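You operate a simulated robot arm through the tools that you are given. There is no shell and no other tool. Be economical: measure what you need, move in short steps, check, and stop when the job is done.

Carry out the task below with a simulated robot arm. There is one attempt and no reset: what you move stays moved.

TASK
Try the red onion from the two-cup tray on the 55 mm hole, then put it in its tub.
Fine: slide that hole to the pointer, draw the trap slide and shut it again; the UNDER tub if it drops through, the OVER tub if it rests; put the tub's lid back on; leave the other onion in its cup.

It is judged by the outcome, as a careful person would: the job done as asked, and still so three seconds after it is handed in. It fails if anything else is knocked over, pushed out of place, dropped, spilled or broken. A push-on lid holds only when it is set on centred and level and pressed home; a screw cap is set on level and turned clockwise until tight.

THE ROBOT
A 6-joint arm with a two-finger parallel gripper, fixed in place. Base frame: the origin is at the foot of the arm, x ahead of it, y to its left, z up; the work surface is at about z = 0.8. Readings come in m, degrees, newtons and seconds.
With the tool pointing down near the work surface it reaches from about 0.26 to 0.68 m from the base axis. Its first joint turns from -66.0 to 66.0 degrees. Payload 2.9 kg.
The TCP is the grasp point between the finger pads, 0.03 m short of the fingertips. In the tool frame z runs along the fingers and y along their closing line. The gripper opens to 0.11 m. The fingers are 0.02 m wide and 0.01 m thick; the gripper's body (0.048 by 0.112 m) begins 0.055 m behind the TCP.
Orientation is told as [roll, pitch, yaw] about the base's x, y, z axes, in that order, counted from this pose: with the fingers straight down and closing along the base's y, the tool's x points along the base's -x, its y along +y and its z along -z.

THE INTERFACE
- The arm moves only by the tool play_rows. Its argument "plan" is a list of rows, each a list of 3 entries, a list of its own where there are three numbers: the turn, a rotation vector about the base's x, y, z in units of 8 degrees (1.0 is 8 degrees), then the shift along the base's x, y, z in units of 25 mm (1.0 is 25 mm), then the opening in per cent of the stroke, from 0 (shut) to 100 (fully open). In form: [[[ax, ay, az], [tx, ty, tz], hand], ...]. A call has 1 to 12 rows; each row shifts and turns the commanded pose from where the row before left it. A call with a number of a shift or a turn outside -1 to 1 is refused whole. Rows are played at 5 a second. More than 0.05 m and 8.6 degrees between two rows, or a gripper value outside its range, and nothing of the call is played. A pose out of reach is approached as far as the arm can. The call stops where the force on the tool passes 40 N (or 10 N more than at its start, if that is more) or the arm is blocked; 0.2 s more then pass. Each finger travels about 0.108 m/s and halts on what it meets, pressing with about 21 N; the grip force reading is that of the motor and also rises with nothing between the fingers. The clock runs only during rows and for 0.2 s after the last one: add rows that do not move to give the fingers time. It gives the time, the measured TCP pose, the force on the tool (base axes), the opening and the grip force at its end, in the units of the frame above (readings bear some noise), with the torque about the TCP (base axes, N m) and any sound that the robot's microphone picked up.
- Cameras (640 x 400 px; columns grow to the right, rows downward): "scene" is fixed at [0.0776, 0.4478, 1.3793]; the picture's right is [-0.69, -0.72, 0.00], its down [-0.44, 0.43, -0.79] and it looks along [0.57, -0.55, -0.61] (base axes); focal length 364 px, centre (320, 200). "wrist" rides on the gripper at [0.072, 0.017, -0.103] in the tool frame; the picture's right is [-0.23, 0.97, 0.00], its down [-0.76, -0.18, -0.62] and it looks along [-0.61, -0.14, 0.78] (tool axes); focal length 222 px, centre (320, 200). There is no depth. A picture from a camera that has moved, and an enlarged one, comes with that camera's place and axes in the base frame and with its lens. The place of the scene camera against the robot may be out by one fixed shift of up to 0.012 m in any direction.
- snapshot(camera): a new picture of that camera. No time passes.
- close_up(camera, box): a new picture of the part [left, top, right, bottom] of that camera's present view, enlarged. No time passes.
- sign_off(): hands the job in; it is judged then, once.

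Work in short steps. Places have to be worked out from the pictures, the camera data and where the tool is seen: move nearer, look again, correct. Check each grasp and each placing, and mend what went wrong. You have 120 turns and 84 pictures in all, those below and enlarged ones among them. Open the gripper and draw the arm clear of the work before you hand the job in, unless the task says otherwise; then end with one line.

The tools are called after ">>>" as name(argument=value, ...) on one line, values as JSON. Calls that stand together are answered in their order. play_rows: Moves the arm, as the interface text tells. Its arguments: {"type":"object","properties":{"plan":{"type":"array","items":{"type":"array"}}},"required":["plan"]} The other tools are called the same way: snapshot (camera) takes a picture; close_up (camera, box) takes an enlarged picture of a part of a camera's view; sign_off () hands the job in.

At the start:

```text
t: 0.0
tcp_pos: [0.4051, -0.0597, 1.131]
orientation: [0.1, 0.0, 0.1]
force: [1.0, -0.2, 0.1]
ft_torque: [-0.02, 0.02, -0.03]
gripper_width: 0.1103
finger_force: 0.1
```

scene: 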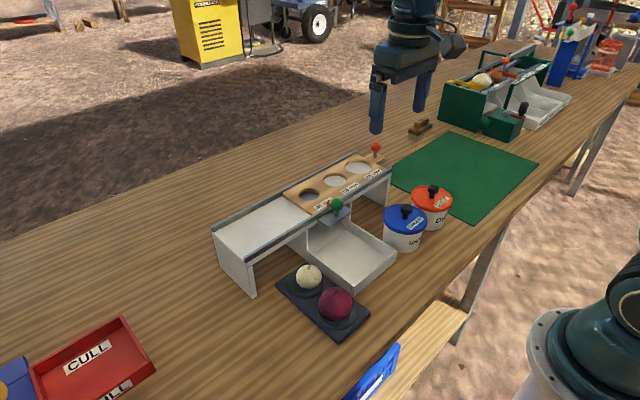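
wrist: 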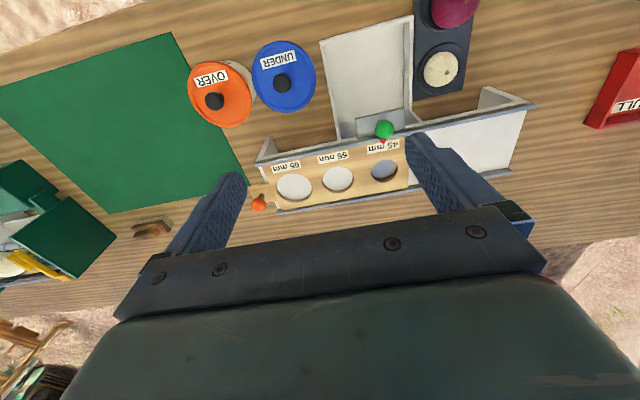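

I'll look at the grading rig and the tray in detail first.

>>> close_up(camera="scene", box=[200, 130, 460, 345])

>>> close_up(camera="wrist", box=[180, 0, 560, 240])

```text
1.86 times, centred on (330, 238) of scene
camera zoom: at [0.0776, 0.4478, 1.3793], right [-0.69, -0.72, 0.0], down [-0.44, 0.43, -0.79], along [0.57, -0.55, -0.61], focal length 677 px, centre (301, 130)
```

zoom: 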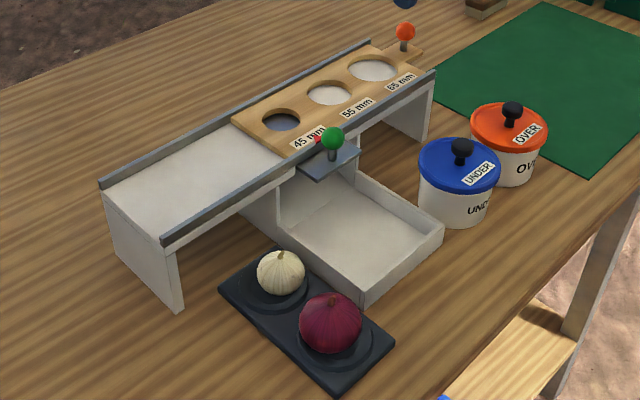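

```text
1.67 times, centred on (370, 120) of wrist
camera zoom: at [0.3329, -0.0422, 1.2338], right [0.23, 0.97, 0.0], down [0.76, -0.18, 0.62], along [0.61, -0.14, -0.78], focal length 370 px, centre (237, 333)
```

zoom: 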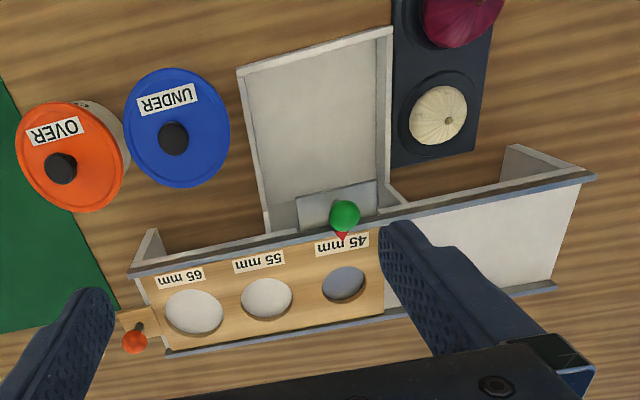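

Triangulating both views: board top z≈0.902, holes at x≈0.551, y≈0.021/−0.059/−0.141; orange knob ≈(0.559,−0.207,0.927); green trap knob ≈(0.470,0.021,0.924); lids at x≈0.387. I move above the orange knob and look again.

>>> play_rows(plan=[[[0, 0, 0], [0.88, -0.84, -0.5], 60], [[0, 0, 0], [0.88, -0.84, -0.5], 60], [[0, 0, 0], [0.88, -0.84, -0.5], 60], [[0, 0, 0], [0.88, -0.84, -0.5], 60], [[0, 0, 0], [0.88, -0.84, -0.5], 60], [[0, 0, 0], [0.88, -0.84, -0.5], 60], [[0, 0, 0], [0.88, -0.84, -0.5], 60], [[0, 0, 0], [0, 0, 0], 60]])

>>> snapshot(camera="wrist")

>>> close_up(camera="scene", box=[300, 80, 460, 200])

```text
t: 1.8
tcp_pos: [0.5596, -0.2075, 1.0424]
orientation: [0.0, 0.0, 0.0]
force: [0.2, 0.0, 0.2]
ft_torque: [0.04, 0.0, 0.02]
gripper_width: 0.066
finger_force: 0.1
```

```text
79 pictures are left
camera wrist: at [0.4864, -0.1921, 1.1456], right [0.23, 0.97, 0.0], down [0.76, -0.18, 0.62], along [0.61, -0.14, -0.78], focal length 222 px, centre (320, 200)
```

wrist: 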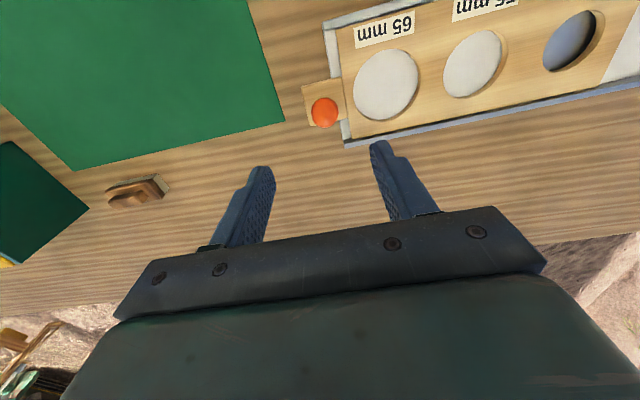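

```text
3.33 times, centred on (380, 140) of scene
camera zoom: at [0.0776, 0.4478, 1.3793], right [-0.69, -0.72, 0.0], down [-0.44, 0.43, -0.79], along [0.57, -0.55, -0.61], focal length 1214 px, centre (120, 400)
```

zoom: 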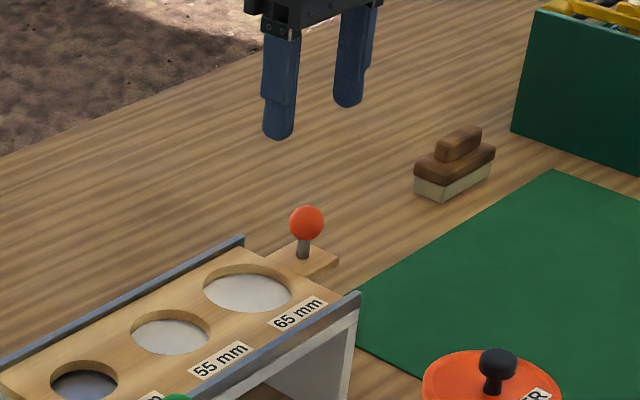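

Knob refined to ≈(0.554,−0.203,0.927). I descend over it, fingers straddling in y, tips ≈8 mm above the tab.

>>> play_rows(plan=[[[0, 0, 0], [-0.2, 0.18, -0.9], 50], [[0, 0, 0], [0, 0, -0.9], 50], [[0, 0, 0], [0, 0, -0.9], 50], [[0, 0, 0], [0, 0, -0.9], 50], [[0, 0, 0], [0, 0, -0.42], 50], [[0, 0, 0], [0, 0, 0], 50]])

>>> close_up(camera="scene", box=[300, 80, 460, 200])

>>> snapshot(camera="wrist")

```text
t: 3.2
tcp_pos: [0.5551, -0.2012, 0.9418]
orientation: [0.0, 0.0, 0.0]
force: [0.4, 0.7, 0.3]
ft_torque: [0.03, 0.0, -0.01]
gripper_width: 0.055
finger_force: 0.0
```

```text
3.33 times, centred on (380, 140) of scene
camera zoom: at [0.0776, 0.4478, 1.3793], right [-0.69, -0.72, 0.0], down [-0.44, 0.43, -0.79], along [0.57, -0.55, -0.61], focal length 1214 px, centre (120, 400)
```

zoom: 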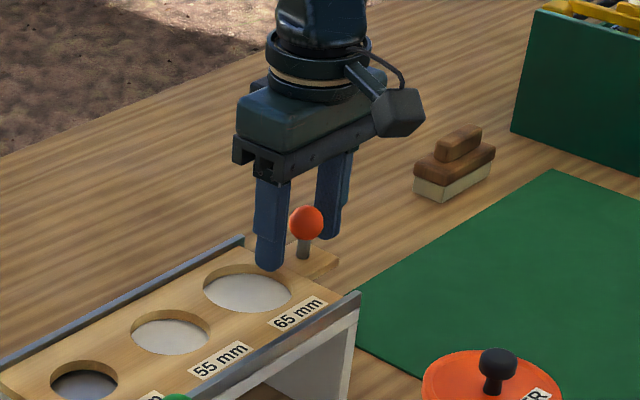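

```text
76 pictures are left
camera wrist: at [0.4823, -0.1844, 1.0442], right [0.23, 0.97, 0.0], down [0.76, -0.18, 0.62], along [0.61, -0.14, -0.78], focal length 222 px, centre (320, 200)
```

wrist: 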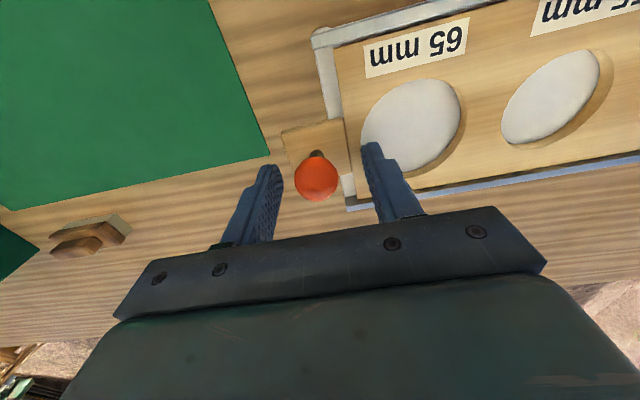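

The ball sits between the fingers. I close on it and let the fingers settle.

>>> play_rows(plan=[[[0, 0, 0], [0, -0.1, 0], 30], [[0, 0, 0], [0, 0, 0], 10], [[0, 0, 0], [0, 0, 0], 8], [[0, 0, 0], [0, 0, 0], 8]])

```text
t: 4.2
tcp_pos: [0.5561, -0.2013, 0.9423]
orientation: [0.1, 0.1, 0.2]
force: [-1.3, 16.8, 1.6]
ft_torque: [0.14, 0.19, 0.05]
gripper_width: 0.0254
finger_force: 44.7
```

Gripped (25 mm ball). I slide it +y about 80 mm, one hole pitch.

>>> play_rows(plan=[[[0, 0, 0], [0, 0.5, 0], 8], [[0, 0, 0], [0, 0.5, 0], 8], [[0, 0, 0], [0, 0.5, 0], 8], [[0, 0, 0], [0, 0.5, 0], 8], [[0, 0, 0], [0, 0.5, 0], 8], [[0, 0, 0], [0, 0.5, 0], 8], [[0, 0, 0], [0, 0.3, 0], 8], [[0, 0, 0], [0, 0, 0], 8]])

>>> close_up(camera="scene", box=[260, 130, 420, 250])

```text
t: 6.0
tcp_pos: [0.554, -0.1226, 0.9425]
orientation: [0.0, 0.2, -0.1]
force: [7.5, 0.2, -31.6]
ft_torque: [0.02, -0.92, 0.18]
gripper_width: 0.0253
finger_force: 45.1
```

```text
3.33 times, centred on (340, 190) of scene
camera zoom: at [0.0783, 0.4477, 1.3793], right [-0.69, -0.72, 0.0], down [-0.44, 0.43, -0.79], along [0.57, -0.55, -0.61], focal length 1214 px, centre (253, 233)
```

zoom: 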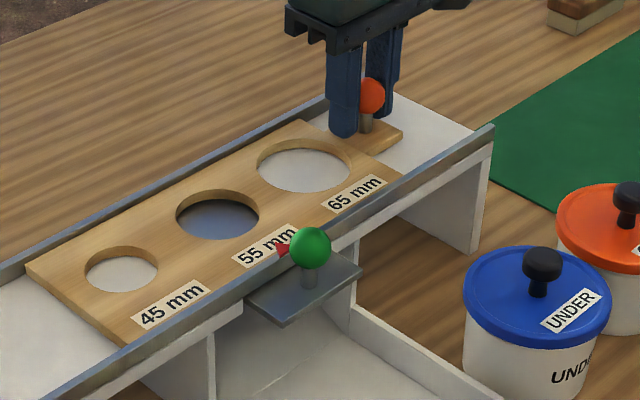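

The 55 hole now shows grey trap plate all round. I release, rise, and inspect alignment with the pointer from above.

>>> play_rows(plan=[[[0, 0, 0], [0, 0, 0], 25], [[0, 0, 0], [0, 0, 0], 50], [[0, 0, 0], [0, 0, 0.8], 50], [[0, 0, 0], [0, 0, 1], 50], [[0, 0, 0], [-1, 0.5, 1], 60], [[0, 0, 0], [-1, 1, 1], 60], [[0, 0, 0], [-1, 1, 1], 60], [[0, 0, 0], [-0.5, 1, 0], 60], [[0, 0, 0], [0, 1, 0], 60]])

>>> snapshot(camera="wrist")

```text
t: 8.0
tcp_pos: [0.4662, -0.0076, 1.063]
orientation: [-0.1, 0.0, -0.1]
force: [-0.9, -0.3, 0.0]
ft_torque: [-0.04, -0.02, 0.0]
gripper_width: 0.066
finger_force: 0.1
```

```text
74 pictures are left
camera wrist: at [0.394, 0.0094, 1.165], right [0.23, 0.97, 0.0], down [0.76, -0.18, 0.62], along [0.61, -0.14, -0.78], focal length 222 px, centre (320, 200)
```

wrist: 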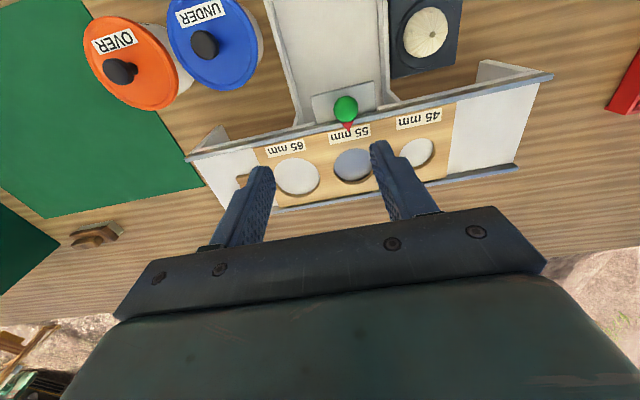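

Hole y≈0.020, pointer y≈0.020: aligned within about a millimetre. Now I go above the red onion at ≈(0.346,0.150).

>>> play_rows(plan=[[[0, 0, 0], [-0.7, 0.9, 0], 80], [[0, 0, 0], [-0.7, 0.9, 0], 80], [[0, 0, 0], [-0.7, 0.9, 0], 80], [[0, 0, 0], [-0.7, 0.9, 0], 80], [[0, 0, 0], [-0.7, 0.9, 0], 80], [[0, 0, 0], [-0.7, 0.9, 0], 80], [[0, 0, 0], [-0.6, 0.9, -0.5], 80], [[0, 0, 0], [0, 0, -0.5], 80]])

>>> snapshot(camera="wrist")

>>> close_up(camera="scene", box=[250, 200, 420, 350])

```text
t: 9.8
tcp_pos: [0.3476, 0.148, 1.0367]
orientation: [0.0, 0.0, 0.0]
force: [-0.7, -0.1, 0.6]
ft_torque: [-0.02, -0.02, -0.03]
gripper_width: 0.0878
finger_force: 0.2
```

```text
73 pictures are left
camera wrist: at [0.2744, 0.1649, 1.1411], right [0.23, 0.97, 0.0], down [0.76, -0.18, 0.62], along [0.61, -0.14, -0.78], focal length 222 px, centre (320, 200)
```

wrist: 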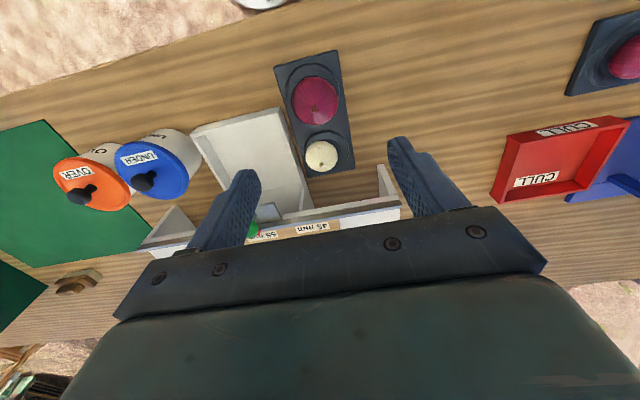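

```text
2.67 times, centred on (335, 275) of scene
camera zoom: at [0.0776, 0.4478, 1.3793], right [-0.69, -0.72, 0.0], down [-0.44, 0.43, -0.79], along [0.57, -0.55, -0.61], focal length 971 px, centre (280, 0)
```

zoom: 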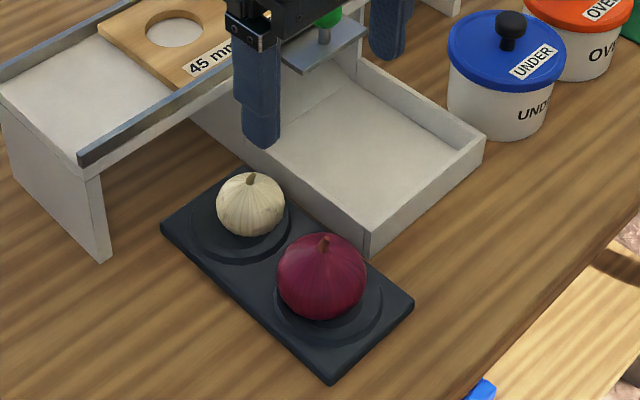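

Another red onion is off elsewhere; the right one is in the two-cup tray at ≈(0.348,0.1435), about 58 mm wide. The catch-tray wall is near on the −y side, so I yaw −45° so the fingers clear both the wall and the white onion.

>>> play_rows(plan=[[[0, 0, -0.94], [0, -0.18, -0.6], 75], [[0, 0, -0.94], [0, 0, -0.6], 75], [[0, 0, -0.94], [0, 0, -0.6], 75], [[0, 0, -0.94], [0, 0, -0.6], 75], [[0, 0, -0.94], [0, 0, -0.6], 75], [[0, 0, -0.93], [0, 0, -0.6], 75], [[0, 0, 0], [0, 0, 0], 75]])

>>> snapshot(camera="wrist")

>>> close_up(camera="scene", box=[250, 200, 420, 350])

```text
t: 11.4
tcp_pos: [0.3485, 0.1452, 0.9491]
orientation: [0.0, 0.0, -45.1]
force: [0.4, 0.1, 0.1]
ft_torque: [0.01, 0.0, 0.01]
gripper_width: 0.0824
finger_force: 0.1
```

```text
71 pictures are left
camera wrist: at [0.3081, 0.2069, 1.0513], right [0.85, 0.53, 0.0], down [0.41, -0.67, 0.62], along [0.33, -0.53, -0.78], focal length 222 px, centre (320, 200)
```

wrist: 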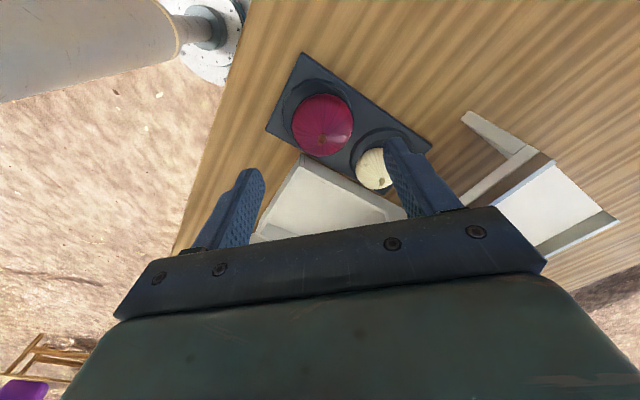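

```text
2.67 times, centred on (335, 275) of scene
camera zoom: at [0.0776, 0.4478, 1.3793], right [-0.69, -0.72, 0.0], down [-0.44, 0.43, -0.79], along [0.57, -0.55, -0.61], focal length 971 px, centre (280, 0)
```

zoom: 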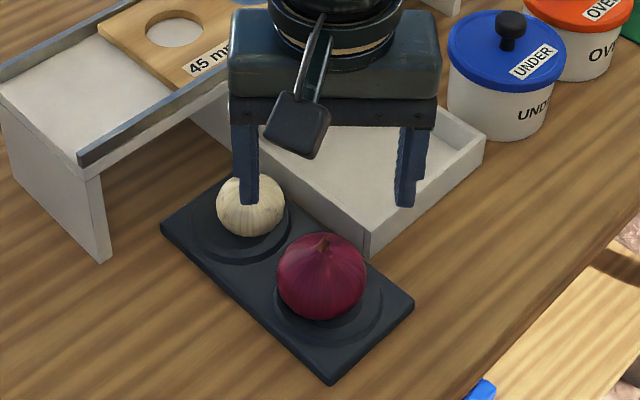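

Onion confirmed at (0.350,0.144). I descend so the fingertips end about 10 mm below its equator (TCP z≈0.860).

>>> play_rows(plan=[[[0, 0, 0], [0.05, -0.05, -0.8], 75], [[0, 0, 0], [0, 0, -0.8], 75], [[0, 0, 0], [0, 0, -0.8], 75], [[0, 0, 0], [0, 0, -0.8], 75], [[0, 0, 0], [0, 0, -0.36], 75], [[0, 0, 0], [0, 0, 0], 75]])

>>> snapshot(camera="wrist")

>>> close_up(camera="scene", box=[250, 200, 420, 350])

```text
t: 12.8
tcp_pos: [0.3484, 0.1429, 0.8584]
orientation: [0.0, 0.0, -45.1]
force: [-0.9, -1.3, 0.5]
ft_torque: [0.03, 0.01, -0.02]
gripper_width: 0.0823
finger_force: 0.1
```

```text
69 pictures are left
camera wrist: at [0.3089, 0.2061, 0.9607], right [0.85, 0.53, 0.0], down [0.41, -0.66, 0.62], along [0.33, -0.53, -0.78], focal length 222 px, centre (320, 200)
```

wrist: 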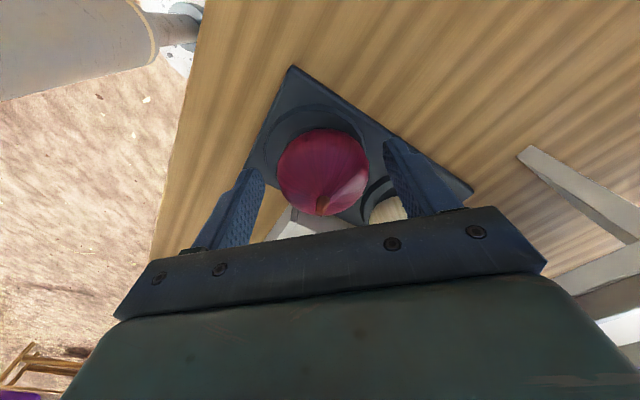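

```text
2.67 times, centred on (335, 275) of scene
camera zoom: at [0.0776, 0.4478, 1.3793], right [-0.69, -0.72, 0.0], down [-0.44, 0.43, -0.79], along [0.57, -0.55, -0.61], focal length 971 px, centre (280, 0)
```

zoom: 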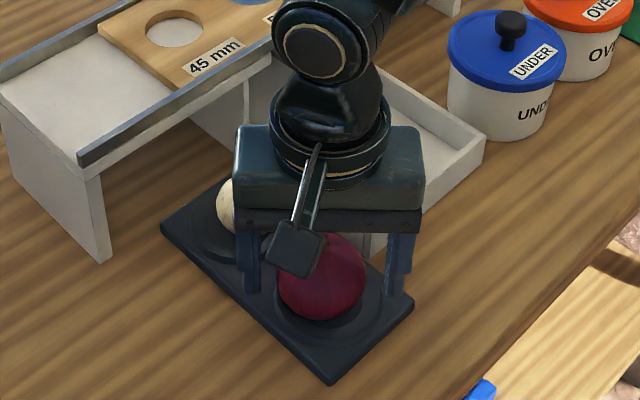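

The onion is centred between the fingers. Closing now.

>>> play_rows(plan=[[[0, 0, 0], [0.04, 0.04, 0], 60], [[0, 0, 0], [0, 0, 0], 45], [[0, 0, 0], [0, 0, 0], 40], [[0, 0, 0], [0, 0, 0], 40]])

```text
t: 13.8
tcp_pos: [0.3487, 0.1443, 0.8599]
orientation: [0.0, 0.0, -45.0]
force: [-0.2, -0.4, 0.1]
ft_torque: [-0.05, -0.05, 0.0]
gripper_width: 0.0597
finger_force: 21.0
```

Held at 59.7 mm width. I lift straight up, then carry it over the 55 mm hole at ≈(0.553,0.020).

>>> play_rows(plan=[[[0, 0, 0], [0, 0, 0.8], 40], [[0, 0, 0], [0, 0, 1], 40], [[0, 0, 0], [0, 0, 1], 40], [[0, 0, 0], [0, 0, 1], 40], [[0, 0, 0], [0, 0, 1], 40], [[0, 0, 0], [0.5, 0, 1], 40], [[0, 0, 0], [1, -0.6, 0], 40], [[0, 0, 0], [1, -0.6, 0], 40], [[0, 0, 0], [1, -0.6, 0], 40], [[0, 0, 0], [1, -0.6, 0], 40]])

>>> play_rows(plan=[[[0, 0, 0], [1, -0.6, 0], 40], [[0, 0, 0], [1, -0.6, 0], 40], [[0, 0, 0], [1, -0.6, 0], 40], [[0, 0, 0], [0.65, -0.77, 0], 40], [[0, 0, 0], [0, 0, -0.6], 40], [[0, 0, 0], [0, 0, -0.4], 40], [[0, 0, 0], [0, 0, 0], 40]])

>>> snapshot(camera="wrist")

>>> close_up(camera="scene", box=[240, 100, 420, 235])

```text
t: 16.0
tcp_pos: [0.4634, 0.0846, 1.0046]
orientation: [-0.1, 0.0, -44.9]
force: [-0.4, 0.1, 0.3]
ft_torque: [-0.02, -0.01, -0.02]
gripper_width: 0.044
finger_force: 0.1
```

```text
t: 17.6
tcp_pos: [0.5527, 0.0213, 0.9819]
orientation: [0.0, 0.0, -45.0]
force: [-1.2, 0.0, -0.1]
ft_torque: [0.03, -0.01, 0.01]
gripper_width: 0.0438
finger_force: 0.1
```

```text
67 pictures are left
camera wrist: at [0.5142, 0.0834, 1.0835], right [0.85, 0.53, 0.0], down [0.41, -0.66, 0.62], along [0.33, -0.53, -0.78], focal length 222 px, centre (320, 200)
```

wrist: 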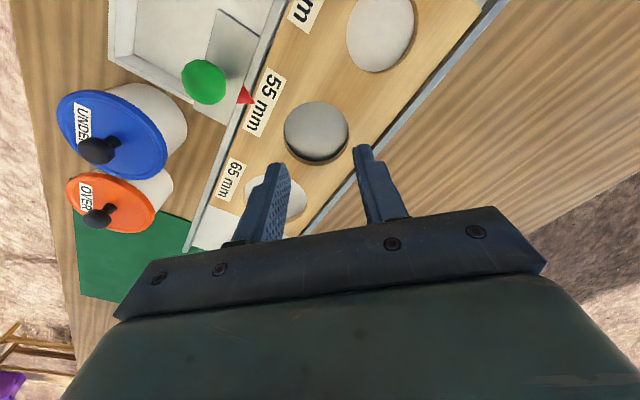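

```text
2.96 times, centred on (330, 168) of scene
camera zoom: at [0.0776, 0.4478, 1.3793], right [-0.69, -0.72, 0.0], down [-0.44, 0.43, -0.79], along [0.57, -0.55, -0.61], focal length 1079 px, centre (290, 296)
```

zoom: 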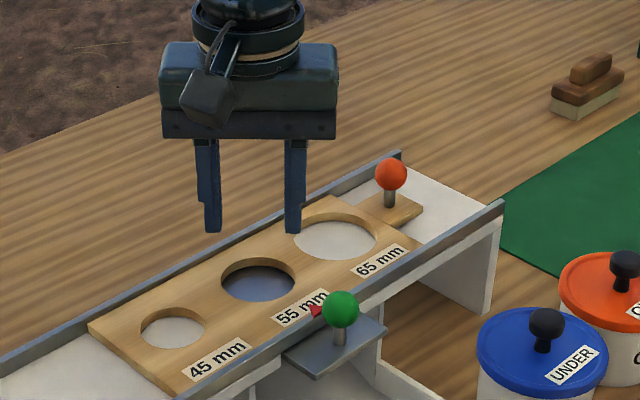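

The fingers are at 44 mm with nothing between: the onion slipped out. I find where it went.

>>> close_up(camera="scene", box=[200, 180, 460, 380])

```text
2.00 times, centred on (330, 280) of scene
camera zoom: at [0.0776, 0.4478, 1.3793], right [-0.69, -0.72, 0.0], down [-0.44, 0.43, -0.79], along [0.57, -0.55, -0.61], focal length 728 px, centre (300, 40)
```

zoom: 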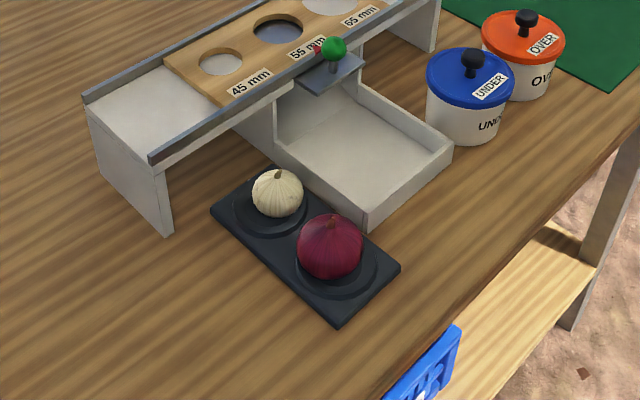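

Lucky: it slid out right at the start and still sits in its cup. I gripped above its equator. I return and will grip lower.

>>> play_rows(plan=[[[0, 0, 0], [-0.9, 0.54, 0], 75], [[0, 0, 0], [-0.9, 0.54, 0], 75], [[0, 0, 0], [-0.9, 0.54, 0], 75], [[0, 0, 0], [-0.9, 0.54, 0], 75], [[0, 0, 0], [-0.9, 0.54, 0], 75], [[0, 0, 0], [-0.9, 0.54, 0], 75], [[0, 0, 0], [-0.9, 0.54, 0], 75], [[0, 0, 0], [-0.9, 0.54, 0], 75], [[0, 0, 0], [-0.95, 0.6, -0.6], 75], [[0, 0, 0], [0, 0, -0.8], 75], [[0, 0, 0], [0, 0, 0], 75]])

>>> snapshot(camera="wrist")

```text
t: 20.0
tcp_pos: [0.3479, 0.1435, 0.9457]
orientation: [0.0, 0.0, -44.9]
force: [-0.1, 0.4, -0.2]
ft_torque: [0.01, 0.0, 0.03]
gripper_width: 0.0826
finger_force: 0.0
```

```text
64 pictures are left
camera wrist: at [0.3083, 0.2056, 1.0481], right [0.85, 0.53, 0.0], down [0.41, -0.66, 0.62], along [0.33, -0.53, -0.78], focal length 222 px, centre (320, 200)
```

wrist: 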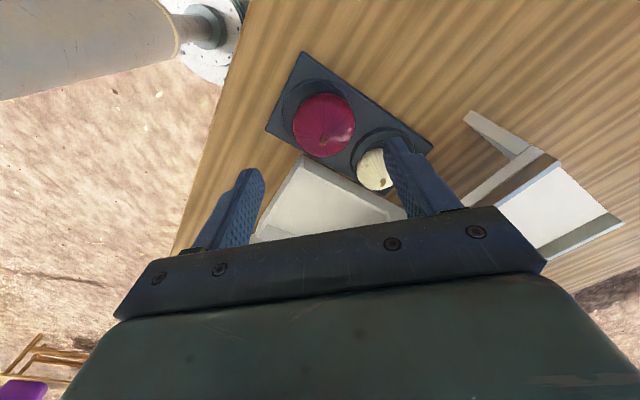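

Same place, ≈(0.352,0.142). I descend to TCP z≈0.846 (tips ≈0.816) and grip.

>>> play_rows(plan=[[[0, 0, 0], [0.1, -0.06, -0.8], 75], [[0, 0, 0], [0, 0, -0.8], 75], [[0, 0, 0], [0, 0, -0.8], 75], [[0, 0, 0], [0, 0, -0.8], 75], [[0, 0, 0], [0, 0, -0.5], 75], [[0, 0, 0], [0, 0, -0.32], 75], [[0, 0, 0], [0, 0, 0], 75]])

>>> close_up(camera="scene", box=[270, 220, 390, 330])

```text
t: 21.4
tcp_pos: [0.3518, 0.1412, 0.847]
orientation: [0.1, -0.1, -45.1]
force: [-1.7, -1.5, 8.1]
ft_torque: [-0.24, 0.33, 0.02]
gripper_width: 0.084
finger_force: 0.7
stopped in row 7: the force on the tool passed its limit at 51 N (the readings are from after the stop); the commanded pose is now the measured one
```

```text
3.64 times, centred on (330, 275) of scene
camera zoom: at [0.0774, 0.4477, 1.3793], right [-0.69, -0.72, 0.0], down [-0.44, 0.43, -0.79], along [0.57, -0.55, -0.61], focal length 1324 px, centre (284, -73)
```

zoom: 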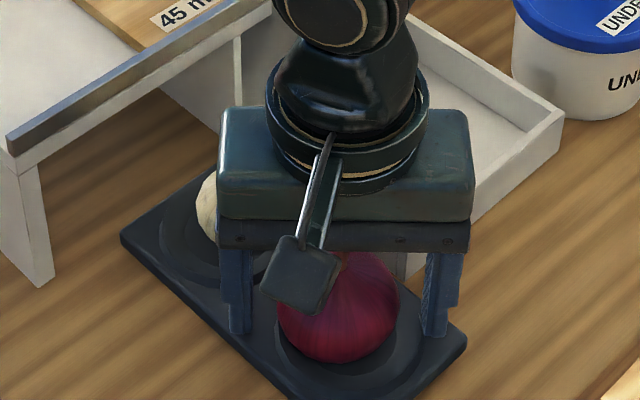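

The tips touched the tray at z≈0.817. I back off 2 mm, grip there, and lift gently with checks.

>>> play_rows(plan=[[[0, 0, 0], [0, 0, 0.1], 60], [[0, 0, 0], [0, 0, 0], 40], [[0, 0, 0], [0, 0, 0], 30], [[0, 0, 0], [0, 0, 0], 30], [[0, 0, 0], [0, 0, 0], 30]])

>>> play_rows(plan=[[[0, 0, 0], [0, 0, 0.2], 30], [[0, 0, 0], [0, 0, 0.2], 30], [[0, 0, 0], [0, 0, 0.2], 30], [[0, 0, 0], [0, 0, 0.2], 30]])

>>> close_up(camera="scene", box=[270, 220, 390, 330])

```text
t: 22.6
tcp_pos: [0.3538, 0.1406, 0.8507]
orientation: [0.2, -0.1, -45.0]
force: [0.5, 0.1, 0.0]
ft_torque: [-0.02, 0.01, -0.01]
gripper_width: 0.058
finger_force: 20.8
```

```text
t: 23.6
tcp_pos: [0.3532, 0.1415, 0.8701]
orientation: [0.1, 0.0, -45.0]
force: [-0.1, -0.3, -0.6]
ft_torque: [0.0, 0.02, 0.0]
gripper_width: 0.0579
finger_force: 21.0
```

```text
3.64 times, centred on (330, 275) of scene
camera zoom: at [0.0776, 0.4478, 1.3793], right [-0.69, -0.72, 0.0], down [-0.44, 0.43, -0.79], along [0.57, -0.55, -0.61], focal length 1324 px, centre (284, -73)
```

zoom: 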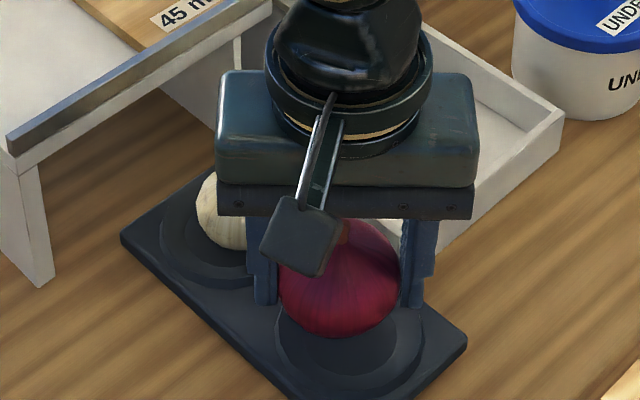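

Firmly held now. I lift and carry it above the hole.

>>> play_rows(plan=[[[0, 0, 0], [0, 0, 0.5], 30], [[0, 0, 0], [0, 0, 0.7], 30], [[0, 0, 0], [0, 0, 0.8], 30], [[0, 0, 0], [0, 0, 0.8], 30], [[0, 0, 0], [0, 0, 0.8], 30], [[0, 0, 0], [0, 0, 0.8], 30], [[0, 0, 0], [0, 0, 0.5], 30], [[0, 0, 0], [0.5, -0.3, 0.2], 30], [[0, 0, 0], [0.8, -0.49, 0], 30], [[0, 0, 0], [0.8, -0.49, 0], 30], [[0, 0, 0], [0.8, -0.49, 0], 30], [[0, 0, 0], [0.8, -0.49, 0], 30]])

>>> play_rows(plan=[[[0, 0, 0], [0.8, -0.49, 0], 30], [[0, 0, 0], [0.8, -0.49, 0], 30], [[0, 0, 0], [0.8, -0.49, 0], 30], [[0, 0, 0], [0.8, -0.49, 0], 30], [[0, 0, 0], [0.8, -0.49, 0], 30], [[0, 0, 0], [0.3, -0.15, 0], 30], [[0, 0, 0], [0, 0, 0], 30]])

>>> snapshot(camera="wrist")

>>> close_up(camera="scene", box=[240, 100, 420, 235])

```text
t: 26.2
tcp_pos: [0.4445, 0.0845, 0.9955]
orientation: [0.0, 0.1, -45.1]
force: [-0.7, 0.5, -0.6]
ft_torque: [-0.02, 0.02, -0.01]
gripper_width: 0.058
finger_force: 20.6
```

```text
t: 27.9
tcp_pos: [0.5533, 0.0207, 0.9968]
orientation: [0.1, 0.0, -45.0]
force: [-0.2, 0.1, -0.9]
ft_torque: [-0.06, -0.01, -0.02]
gripper_width: 0.0578
finger_force: 20.5
```

```text
61 pictures are left
camera wrist: at [0.5136, 0.0837, 1.0996], right [0.85, 0.53, 0.0], down [0.41, -0.67, 0.62], along [0.33, -0.53, -0.78], focal length 222 px, centre (320, 200)
```

wrist: 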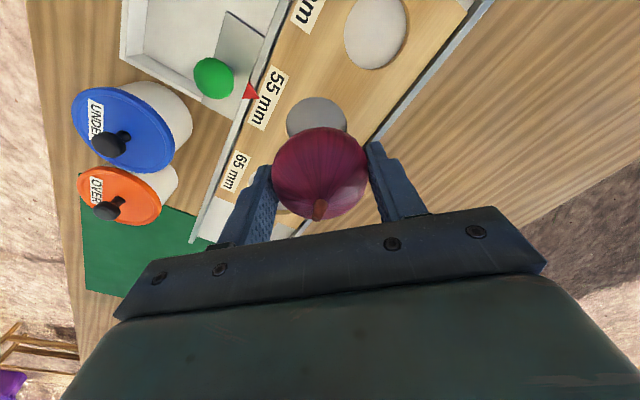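

```text
2.96 times, centred on (330, 168) of scene
camera zoom: at [0.0776, 0.4478, 1.3793], right [-0.69, -0.72, 0.0], down [-0.44, 0.43, -0.79], along [0.57, -0.55, -0.61], focal length 1079 px, centre (290, 296)
```

zoom: 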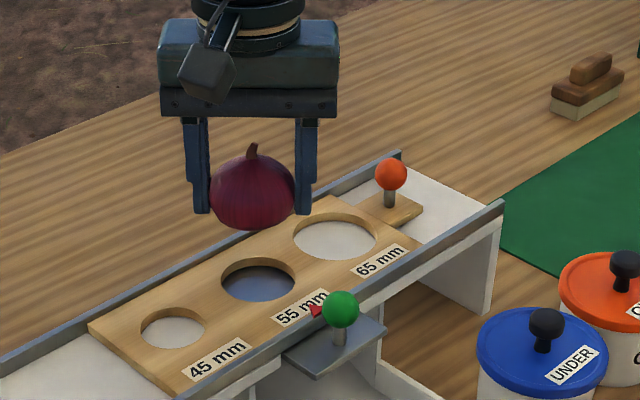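

Onion is over the hole. I lower until the tips are about 4 mm above the board.

>>> play_rows(plan=[[[0, 0, 0], [0, 0, -0.6], 30], [[0, 0, 0], [0, 0, -0.6], 30], [[0, 0, 0], [0, 0, -0.6], 30], [[0, 0, 0], [0, 0, -0.4], 30], [[0, 0, 0], [0, 0, -0.2], 30], [[0, 0, 0], [0, 0, 0], 30]])

>>> close_up(camera="scene", box=[240, 100, 420, 235])

>>> snapshot(camera="wrist")

```text
t: 29.2
tcp_pos: [0.5539, 0.0203, 0.9406]
orientation: [0.2, -0.1, -45.2]
force: [-6.7, -1.6, 18.6]
ft_torque: [-0.32, 0.54, 0.04]
gripper_width: 0.0578
finger_force: 20.6
```

```text
2.96 times, centred on (330, 168) of scene
camera zoom: at [0.0771, 0.4478, 1.3793], right [-0.69, -0.72, 0.0], down [-0.44, 0.43, -0.79], along [0.57, -0.55, -0.61], focal length 1079 px, centre (290, 296)
```

zoom: 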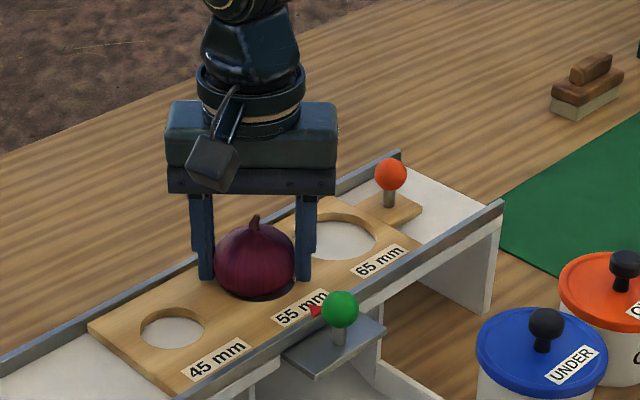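

```text
58 pictures are left
camera wrist: at [0.5129, 0.0831, 1.0421], right [0.85, 0.53, 0.0], down [0.41, -0.67, 0.62], along [0.33, -0.53, -0.78], focal length 222 px, centre (320, 200)
```

wrist: 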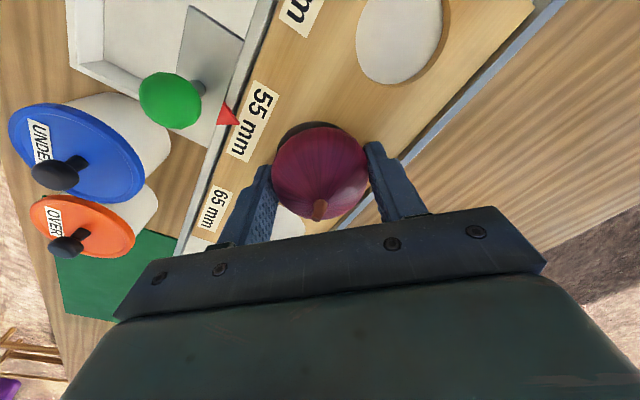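

Contact (18 N): the onion seats in the hole. I open to ~75 mm slowly and check.

>>> play_rows(plan=[[[0, 0, 0], [0, 0, 0.08], 45], [[0, 0, 0], [0, 0, 0], 60], [[0, 0, 0], [0, 0, 0], 72], [[0, 0, 0], [0, 0, 0.3], 72], [[0, 0, 0], [0, 0, 0.8], 72], [[0, 0, 0], [0, 0, 1], 72], [[0, 0, 0], [0, 0, 1], 72], [[0, 0, 0], [0, 0, 0], 72]])

>>> close_up(camera="scene", box=[240, 100, 420, 235])

>>> snapshot(camera="wrist")

```text
t: 31.1
tcp_pos: [0.5526, 0.0206, 1.0171]
orientation: [0.2, 0.1, -45.0]
force: [0.2, -0.1, -0.3]
ft_torque: [0.0, -0.03, 0.02]
gripper_width: 0.0791
finger_force: 0.0
```

```text
2.96 times, centred on (330, 168) of scene
camera zoom: at [0.0776, 0.4478, 1.3793], right [-0.69, -0.72, 0.0], down [-0.44, 0.43, -0.79], along [0.57, -0.55, -0.61], focal length 1079 px, centre (290, 296)
```

zoom: 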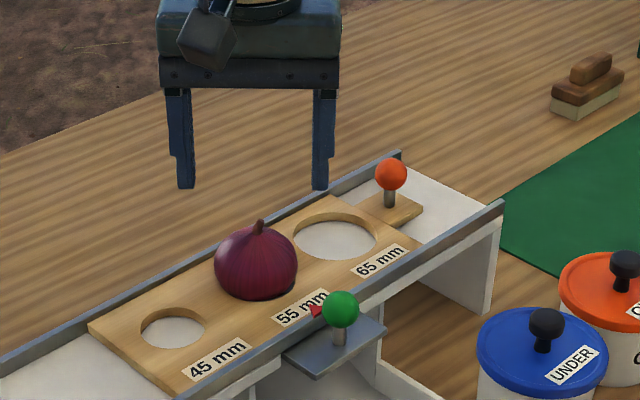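

```text
56 pictures are left
camera wrist: at [0.5132, 0.083, 1.1195], right [0.85, 0.53, 0.0], down [0.41, -0.67, 0.62], along [0.33, -0.53, -0.78], focal length 222 px, centre (320, 200)
```

wrist: 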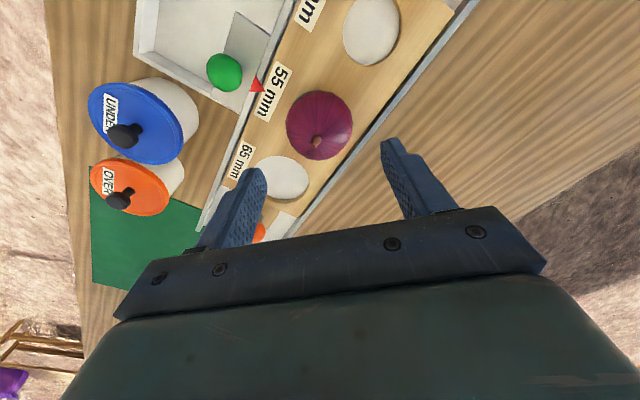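

Onion rests upright in the hole. Next the trap knob at ≈(0.469,0.020,0.925): I turn back to yaw 0 and move above it.

>>> play_rows(plan=[[[0, 0, 0], [0, 0, 0.8], 60], [[0, 0, 0.94], [-0.55, 0, 0], 50], [[0, 0, 0.94], [-0.55, 0, 0], 50], [[0, 0, 0.94], [-0.56, 0, 0], 50], [[0, 0, 0.94], [-0.56, 0, 0], 50], [[0, 0, 0.94], [-0.56, 0, 0], 50], [[0, 0, 0.93], [-0.56, 0, 0], 50], [[0, 0, 0], [0, 0, -0.8], 50], [[0, 0, 0], [0, 0, -0.8], 50], [[0, 0, 0], [0, 0, 0], 50]])

>>> snapshot(camera="wrist")

>>> close_up(camera="scene", box=[240, 110, 420, 245])

```text
t: 33.2
tcp_pos: [0.4684, 0.0208, 0.9968]
orientation: [0.2, -0.1, 0.0]
force: [0.2, 1.2, 0.7]
ft_torque: [0.03, -0.04, 0.02]
gripper_width: 0.0551
finger_force: 0.1
```

```text
55 pictures are left
camera wrist: at [0.3958, 0.0371, 1.099], right [0.23, 0.97, 0.0], down [0.76, -0.18, 0.62], along [0.61, -0.14, -0.78], focal length 222 px, centre (320, 200)
```

wrist: 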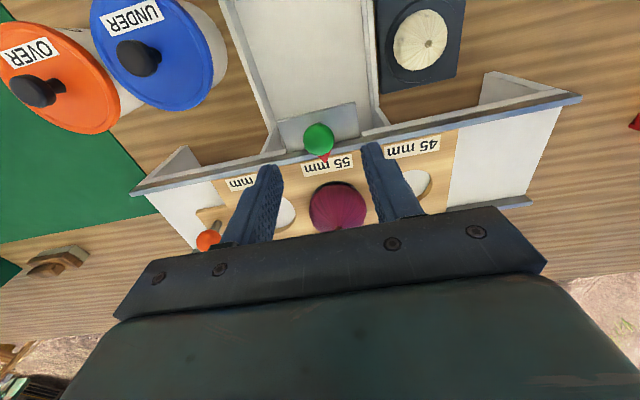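

```text
2.96 times, centred on (330, 178) of scene
camera zoom: at [0.0776, 0.4478, 1.3793], right [-0.69, -0.72, 0.0], down [-0.44, 0.43, -0.79], along [0.57, -0.55, -0.61], focal length 1079 px, centre (290, 267)
```

zoom: 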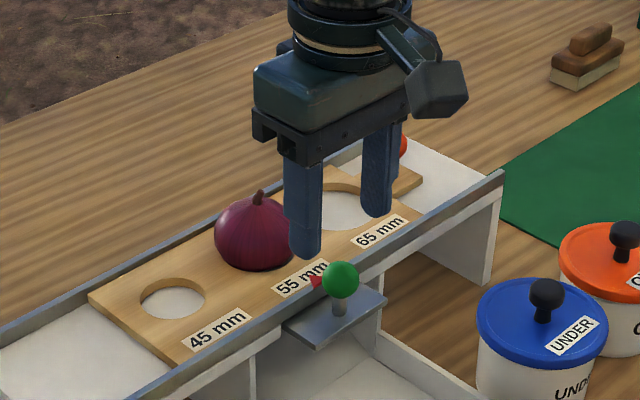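

Knob confirmed at (0.469,0.019). I descend and grip it.

>>> play_rows(plan=[[[0, 0, 0], [0, -0.06, -0.8], 50], [[0, 0, 0], [0, 0, -0.8], 50], [[0, 0, 0], [0, 0, -0.8], 50], [[0, 0, 0], [0, 0, 0], 50], [[0, 0, 0], [0, 0, 0], 25], [[0, 0, 0], [0, 0, 0], 10], [[0, 0, 0], [0, 0, 0], 8], [[0, 0, 0], [0, 0, 0], 8]])

>>> close_up(camera="scene", box=[240, 110, 420, 245])

```text
t: 35.0
tcp_pos: [0.469, 0.0187, 0.9359]
orientation: [0.3, 0.0, 0.0]
force: [0.1, 0.2, -3.8]
ft_torque: [0.0, -0.36, 0.01]
gripper_width: 0.025
finger_force: 45.2
```

```text
2.96 times, centred on (330, 178) of scene
camera zoom: at [0.0776, 0.4478, 1.3793], right [-0.69, -0.72, 0.0], down [-0.44, 0.43, -0.79], along [0.57, -0.55, -0.61], focal length 1079 px, centre (290, 267)
```

zoom: 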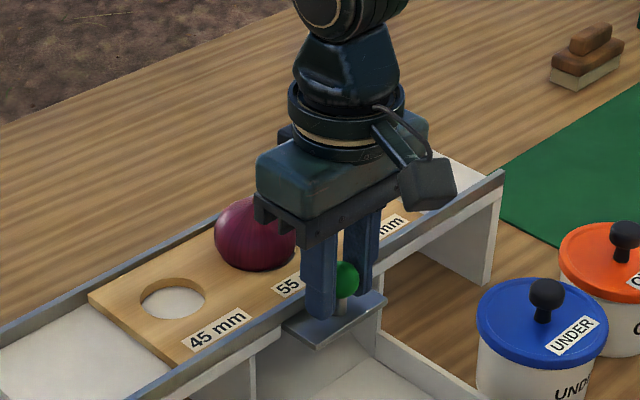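

Gripped. I draw the trap toward the robot by ~70 mm, slowly.

>>> play_rows(plan=[[[0, 0, 0], [-0.35, 0, 0], 8], [[0, 0, 0], [-0.35, 0, 0], 8], [[0, 0, 0], [-0.35, 0, 0], 8], [[0, 0, 0], [-0.35, 0, 0], 8], [[0, 0, 0], [-0.35, 0, 0], 8], [[0, 0, 0], [-0.35, 0, 0], 8], [[0, 0, 0], [-0.35, 0, 0], 8], [[0, 0, 0], [-0.35, 0, 0], 8], [[0, 0, 0], [0, 0, 0], 8]])

>>> close_up(camera="scene", box=[240, 130, 440, 280])

>>> snapshot(camera="wrist")

```text
t: 37.0
tcp_pos: [0.3993, 0.021, 0.9371]
orientation: [0.3, -0.1, 0.0]
force: [1.1, 17.1, 1.4]
ft_torque: [0.17, -0.01, 0.04]
gripper_width: 0.0254
finger_force: 45.2
```

```text
2.67 times, centred on (340, 205) of scene
camera zoom: at [0.0776, 0.4482, 1.3791], right [-0.69, -0.72, 0.0], down [-0.44, 0.43, -0.79], along [0.57, -0.55, -0.61], focal length 971 px, centre (267, 187)
```

zoom: 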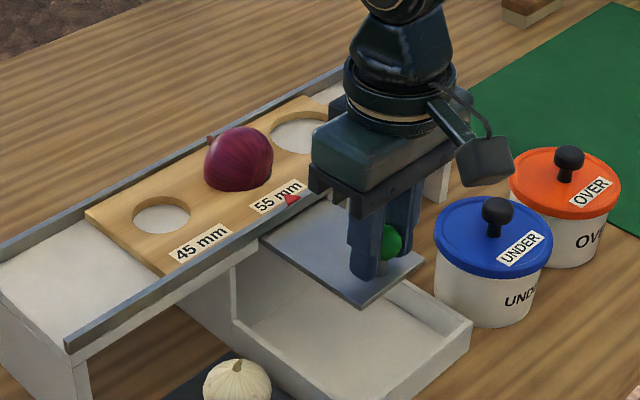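

```text
51 pictures are left
camera wrist: at [0.3265, 0.0358, 1.0391], right [0.23, 0.97, 0.01], down [0.76, -0.18, 0.62], along [0.61, -0.14, -0.78], focal length 222 px, centre (320, 200)
```

wrist: 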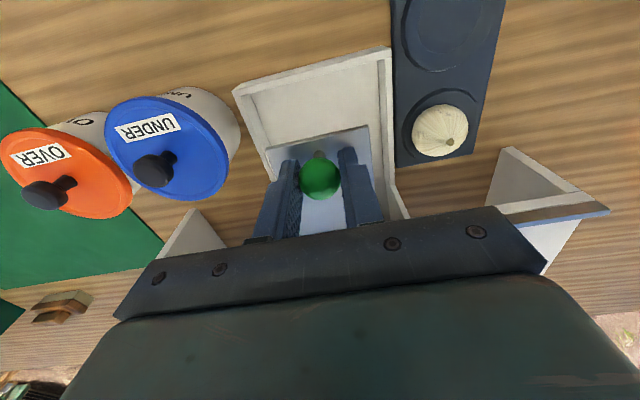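

The onion tipped a little and still rests. I draw on to the end stop to be sure the hole is fully open.

>>> play_rows(plan=[[[0, 0, 0], [-0.2, 0, 0], 8], [[0, 0, 0], [-0.2, 0, 0], 8], [[0, 0, 0], [-0.2, 0, 0], 8], [[0, 0, 0], [-0.2, 0, 0], 8], [[0, 0, 0], [0, 0, 0], 8], [[0, 0, 0], [0, 0, 0], 8]])

>>> close_up(camera="scene", box=[240, 130, 440, 280])

```text
t: 38.5
tcp_pos: [0.3846, 0.0201, 0.9377]
orientation: [0.2, -0.8, 0.1]
force: [29.2, 14.0, -4.8]
ft_torque: [0.15, -0.31, -0.01]
gripper_width: 0.0253
finger_force: 45.1
```

```text
2.67 times, centred on (340, 205) of scene
camera zoom: at [0.0784, 0.4481, 1.3791], right [-0.69, -0.72, 0.0], down [-0.44, 0.43, -0.79], along [0.57, -0.55, -0.61], focal length 971 px, centre (267, 187)
```

zoom: 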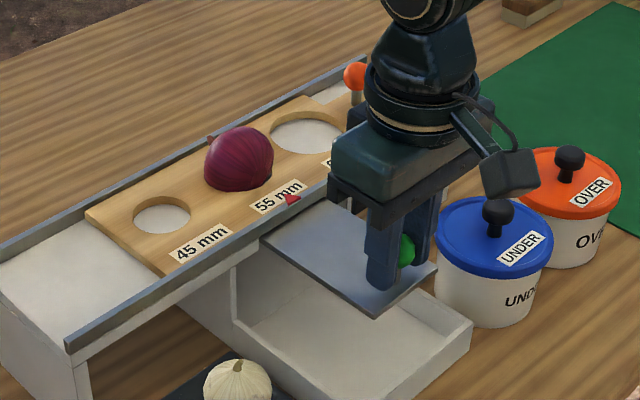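

At the end stop (29 N) and the onion rests on the hole: it goes in OVER. I shut the trap again.

>>> play_rows(plan=[[[0, 0, 0], [0.4, 0, 0], 8], [[0, 0, 0], [0.4, 0, 0], 8], [[0, 0, 0], [0.4, 0, 0], 8], [[0, 0, 0], [0.4, 0, 0], 8], [[0, 0, 0], [0.4, 0, 0], 8], [[0, 0, 0], [0.4, 0, 0], 8], [[0, 0, 0], [0.4, 0, 0], 8], [[0, 0, 0], [0.4, 0, 0], 8], [[0, 0, 0], [0.3, 0, 0], 8], [[0, 0, 0], [0.12, 0, 0], 8], [[0, 0, 0], [0, 0, 0], 8], [[0, 0, 0], [0, 0, 0], 8]])

>>> close_up(camera="scene", box=[240, 130, 440, 280])

```text
t: 41.0
tcp_pos: [0.4659, 0.0194, 0.9357]
orientation: [0.3, 0.3, 0.1]
force: [-22.2, 22.4, 21.3]
ft_torque: [0.25, 0.27, 0.11]
gripper_width: 0.0255
finger_force: 44.9
```

```text
2.67 times, centred on (340, 205) of scene
camera zoom: at [0.0767, 0.4484, 1.3791], right [-0.69, -0.72, 0.0], down [-0.44, 0.42, -0.79], along [0.57, -0.55, -0.61], focal length 971 px, centre (267, 187)
```

zoom: 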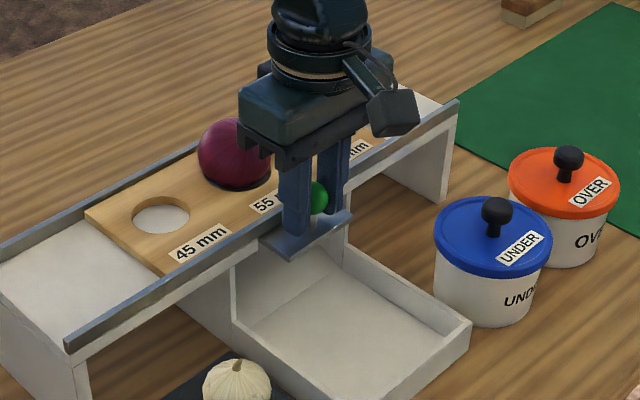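

Resistance of 22 N about 3 mm short of the original position, and the onion seems shifted. I open and back off upward to look.

>>> play_rows(plan=[[[0, 0, 0], [0, 0, 0], 30], [[0, 0, 0], [0, 0, 0], 50], [[0, 0, 0], [0, 0, 0.7], 50], [[0, 0, 0], [-0.3, 0, 1], 50], [[0, 0, 0], [-0.3, 0, 1], 50], [[0, 0, 0], [-0.5, 0, 1], 50], [[0, 0, 0], [0, 0, 0], 50]])

>>> snapshot(camera="wrist")

>>> close_up(camera="scene", box=[260, 120, 400, 225])

```text
t: 42.6
tcp_pos: [0.4412, 0.0192, 1.0288]
orientation: [0.3, 0.0, -0.1]
force: [-0.1, -0.6, 0.4]
ft_torque: [0.03, 0.01, -0.02]
gripper_width: 0.055
finger_force: 0.0
```

```text
48 pictures are left
camera wrist: at [0.3693, 0.0352, 1.1323], right [0.23, 0.97, 0.0], down [0.76, -0.18, 0.62], along [0.61, -0.14, -0.78], focal length 222 px, centre (320, 200)
```

wrist: 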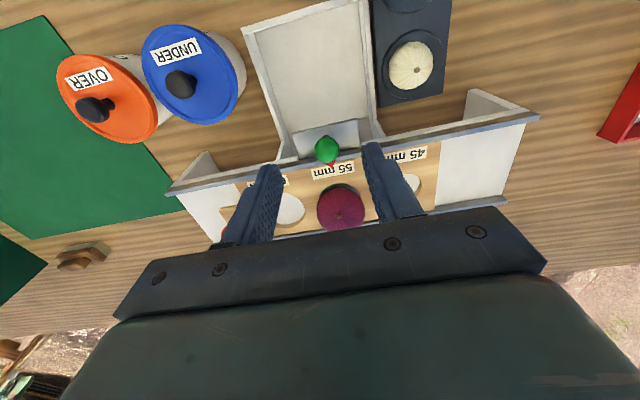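

```text
3.81 times, centred on (330, 172) of scene
camera zoom: at [0.0776, 0.4478, 1.3793], right [-0.69, -0.72, 0.0], down [-0.44, 0.43, -0.79], along [0.57, -0.55, -0.61], focal length 1387 px, centre (282, 305)
```

zoom: 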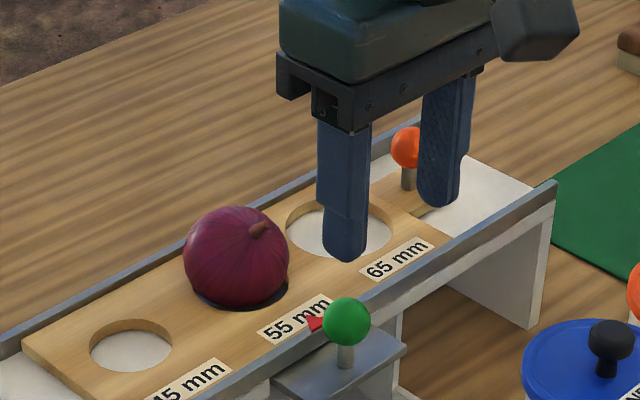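

The trap is shut to within about 1 mm; I'll press it home once the onion is off. Now the OVER tub lid: I move above it at ≈(0.387,−0.217).

>>> play_rows(plan=[[[0, 0, 0], [-0.2, -0.95, 0], 50], [[0, 0, 0], [-0.2, -0.95, 0], 50], [[0, 0, 0], [-0.2, -0.95, 0], 50], [[0, 0, 0], [-0.2, -0.95, 0], 50], [[0, 0, 0], [-0.2, -0.95, 0], 50], [[0, 0, 0], [-0.2, -0.95, 0], 50], [[0, 0, 0], [-0.25, -0.95, 0], 50], [[0, 0, 0], [-0.25, -0.95, 0], 50], [[0, 0, 0], [-0.25, -0.95, 0], 50], [[0, 0, 0], [-0.21, -0.89, -0.4], 50], [[0, 0, 0], [0, 0, 0], 50]])

>>> snapshot(camera="wrist")

>>> close_up(camera="scene", box=[360, 140, 500, 260])

```text
t: 45.0
tcp_pos: [0.3886, -0.2189, 1.0195]
orientation: [0.2, -0.1, 0.1]
force: [0.4, -0.3, -0.3]
ft_torque: [0.01, 0.01, 0.04]
gripper_width: 0.055
finger_force: 0.0
```

```text
46 pictures are left
camera wrist: at [0.315, -0.2023, 1.1222], right [0.23, 0.97, 0.0], down [0.76, -0.18, 0.62], along [0.61, -0.14, -0.78], focal length 222 px, centre (320, 200)
```

wrist: 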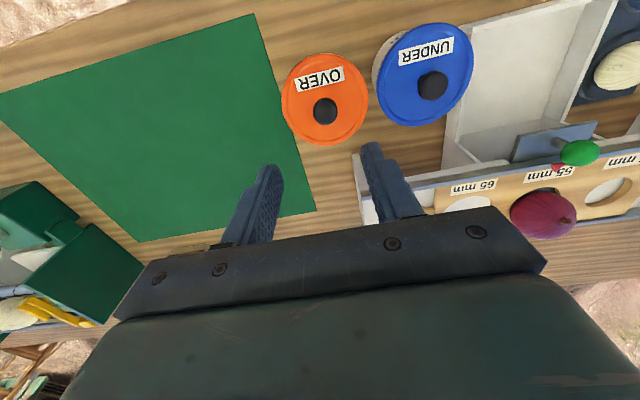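

```text
3.33 times, centred on (430, 200) of scene
camera zoom: at [0.0776, 0.4478, 1.3793], right [-0.69, -0.72, 0.0], down [-0.44, 0.43, -0.79], along [0.57, -0.55, -0.61], focal length 1214 px, centre (-47, 200)
```

zoom: 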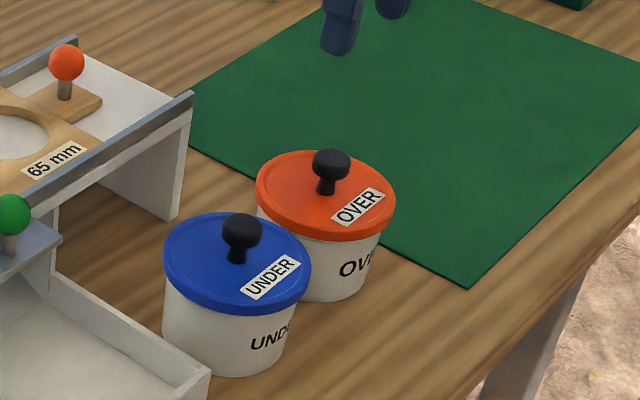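

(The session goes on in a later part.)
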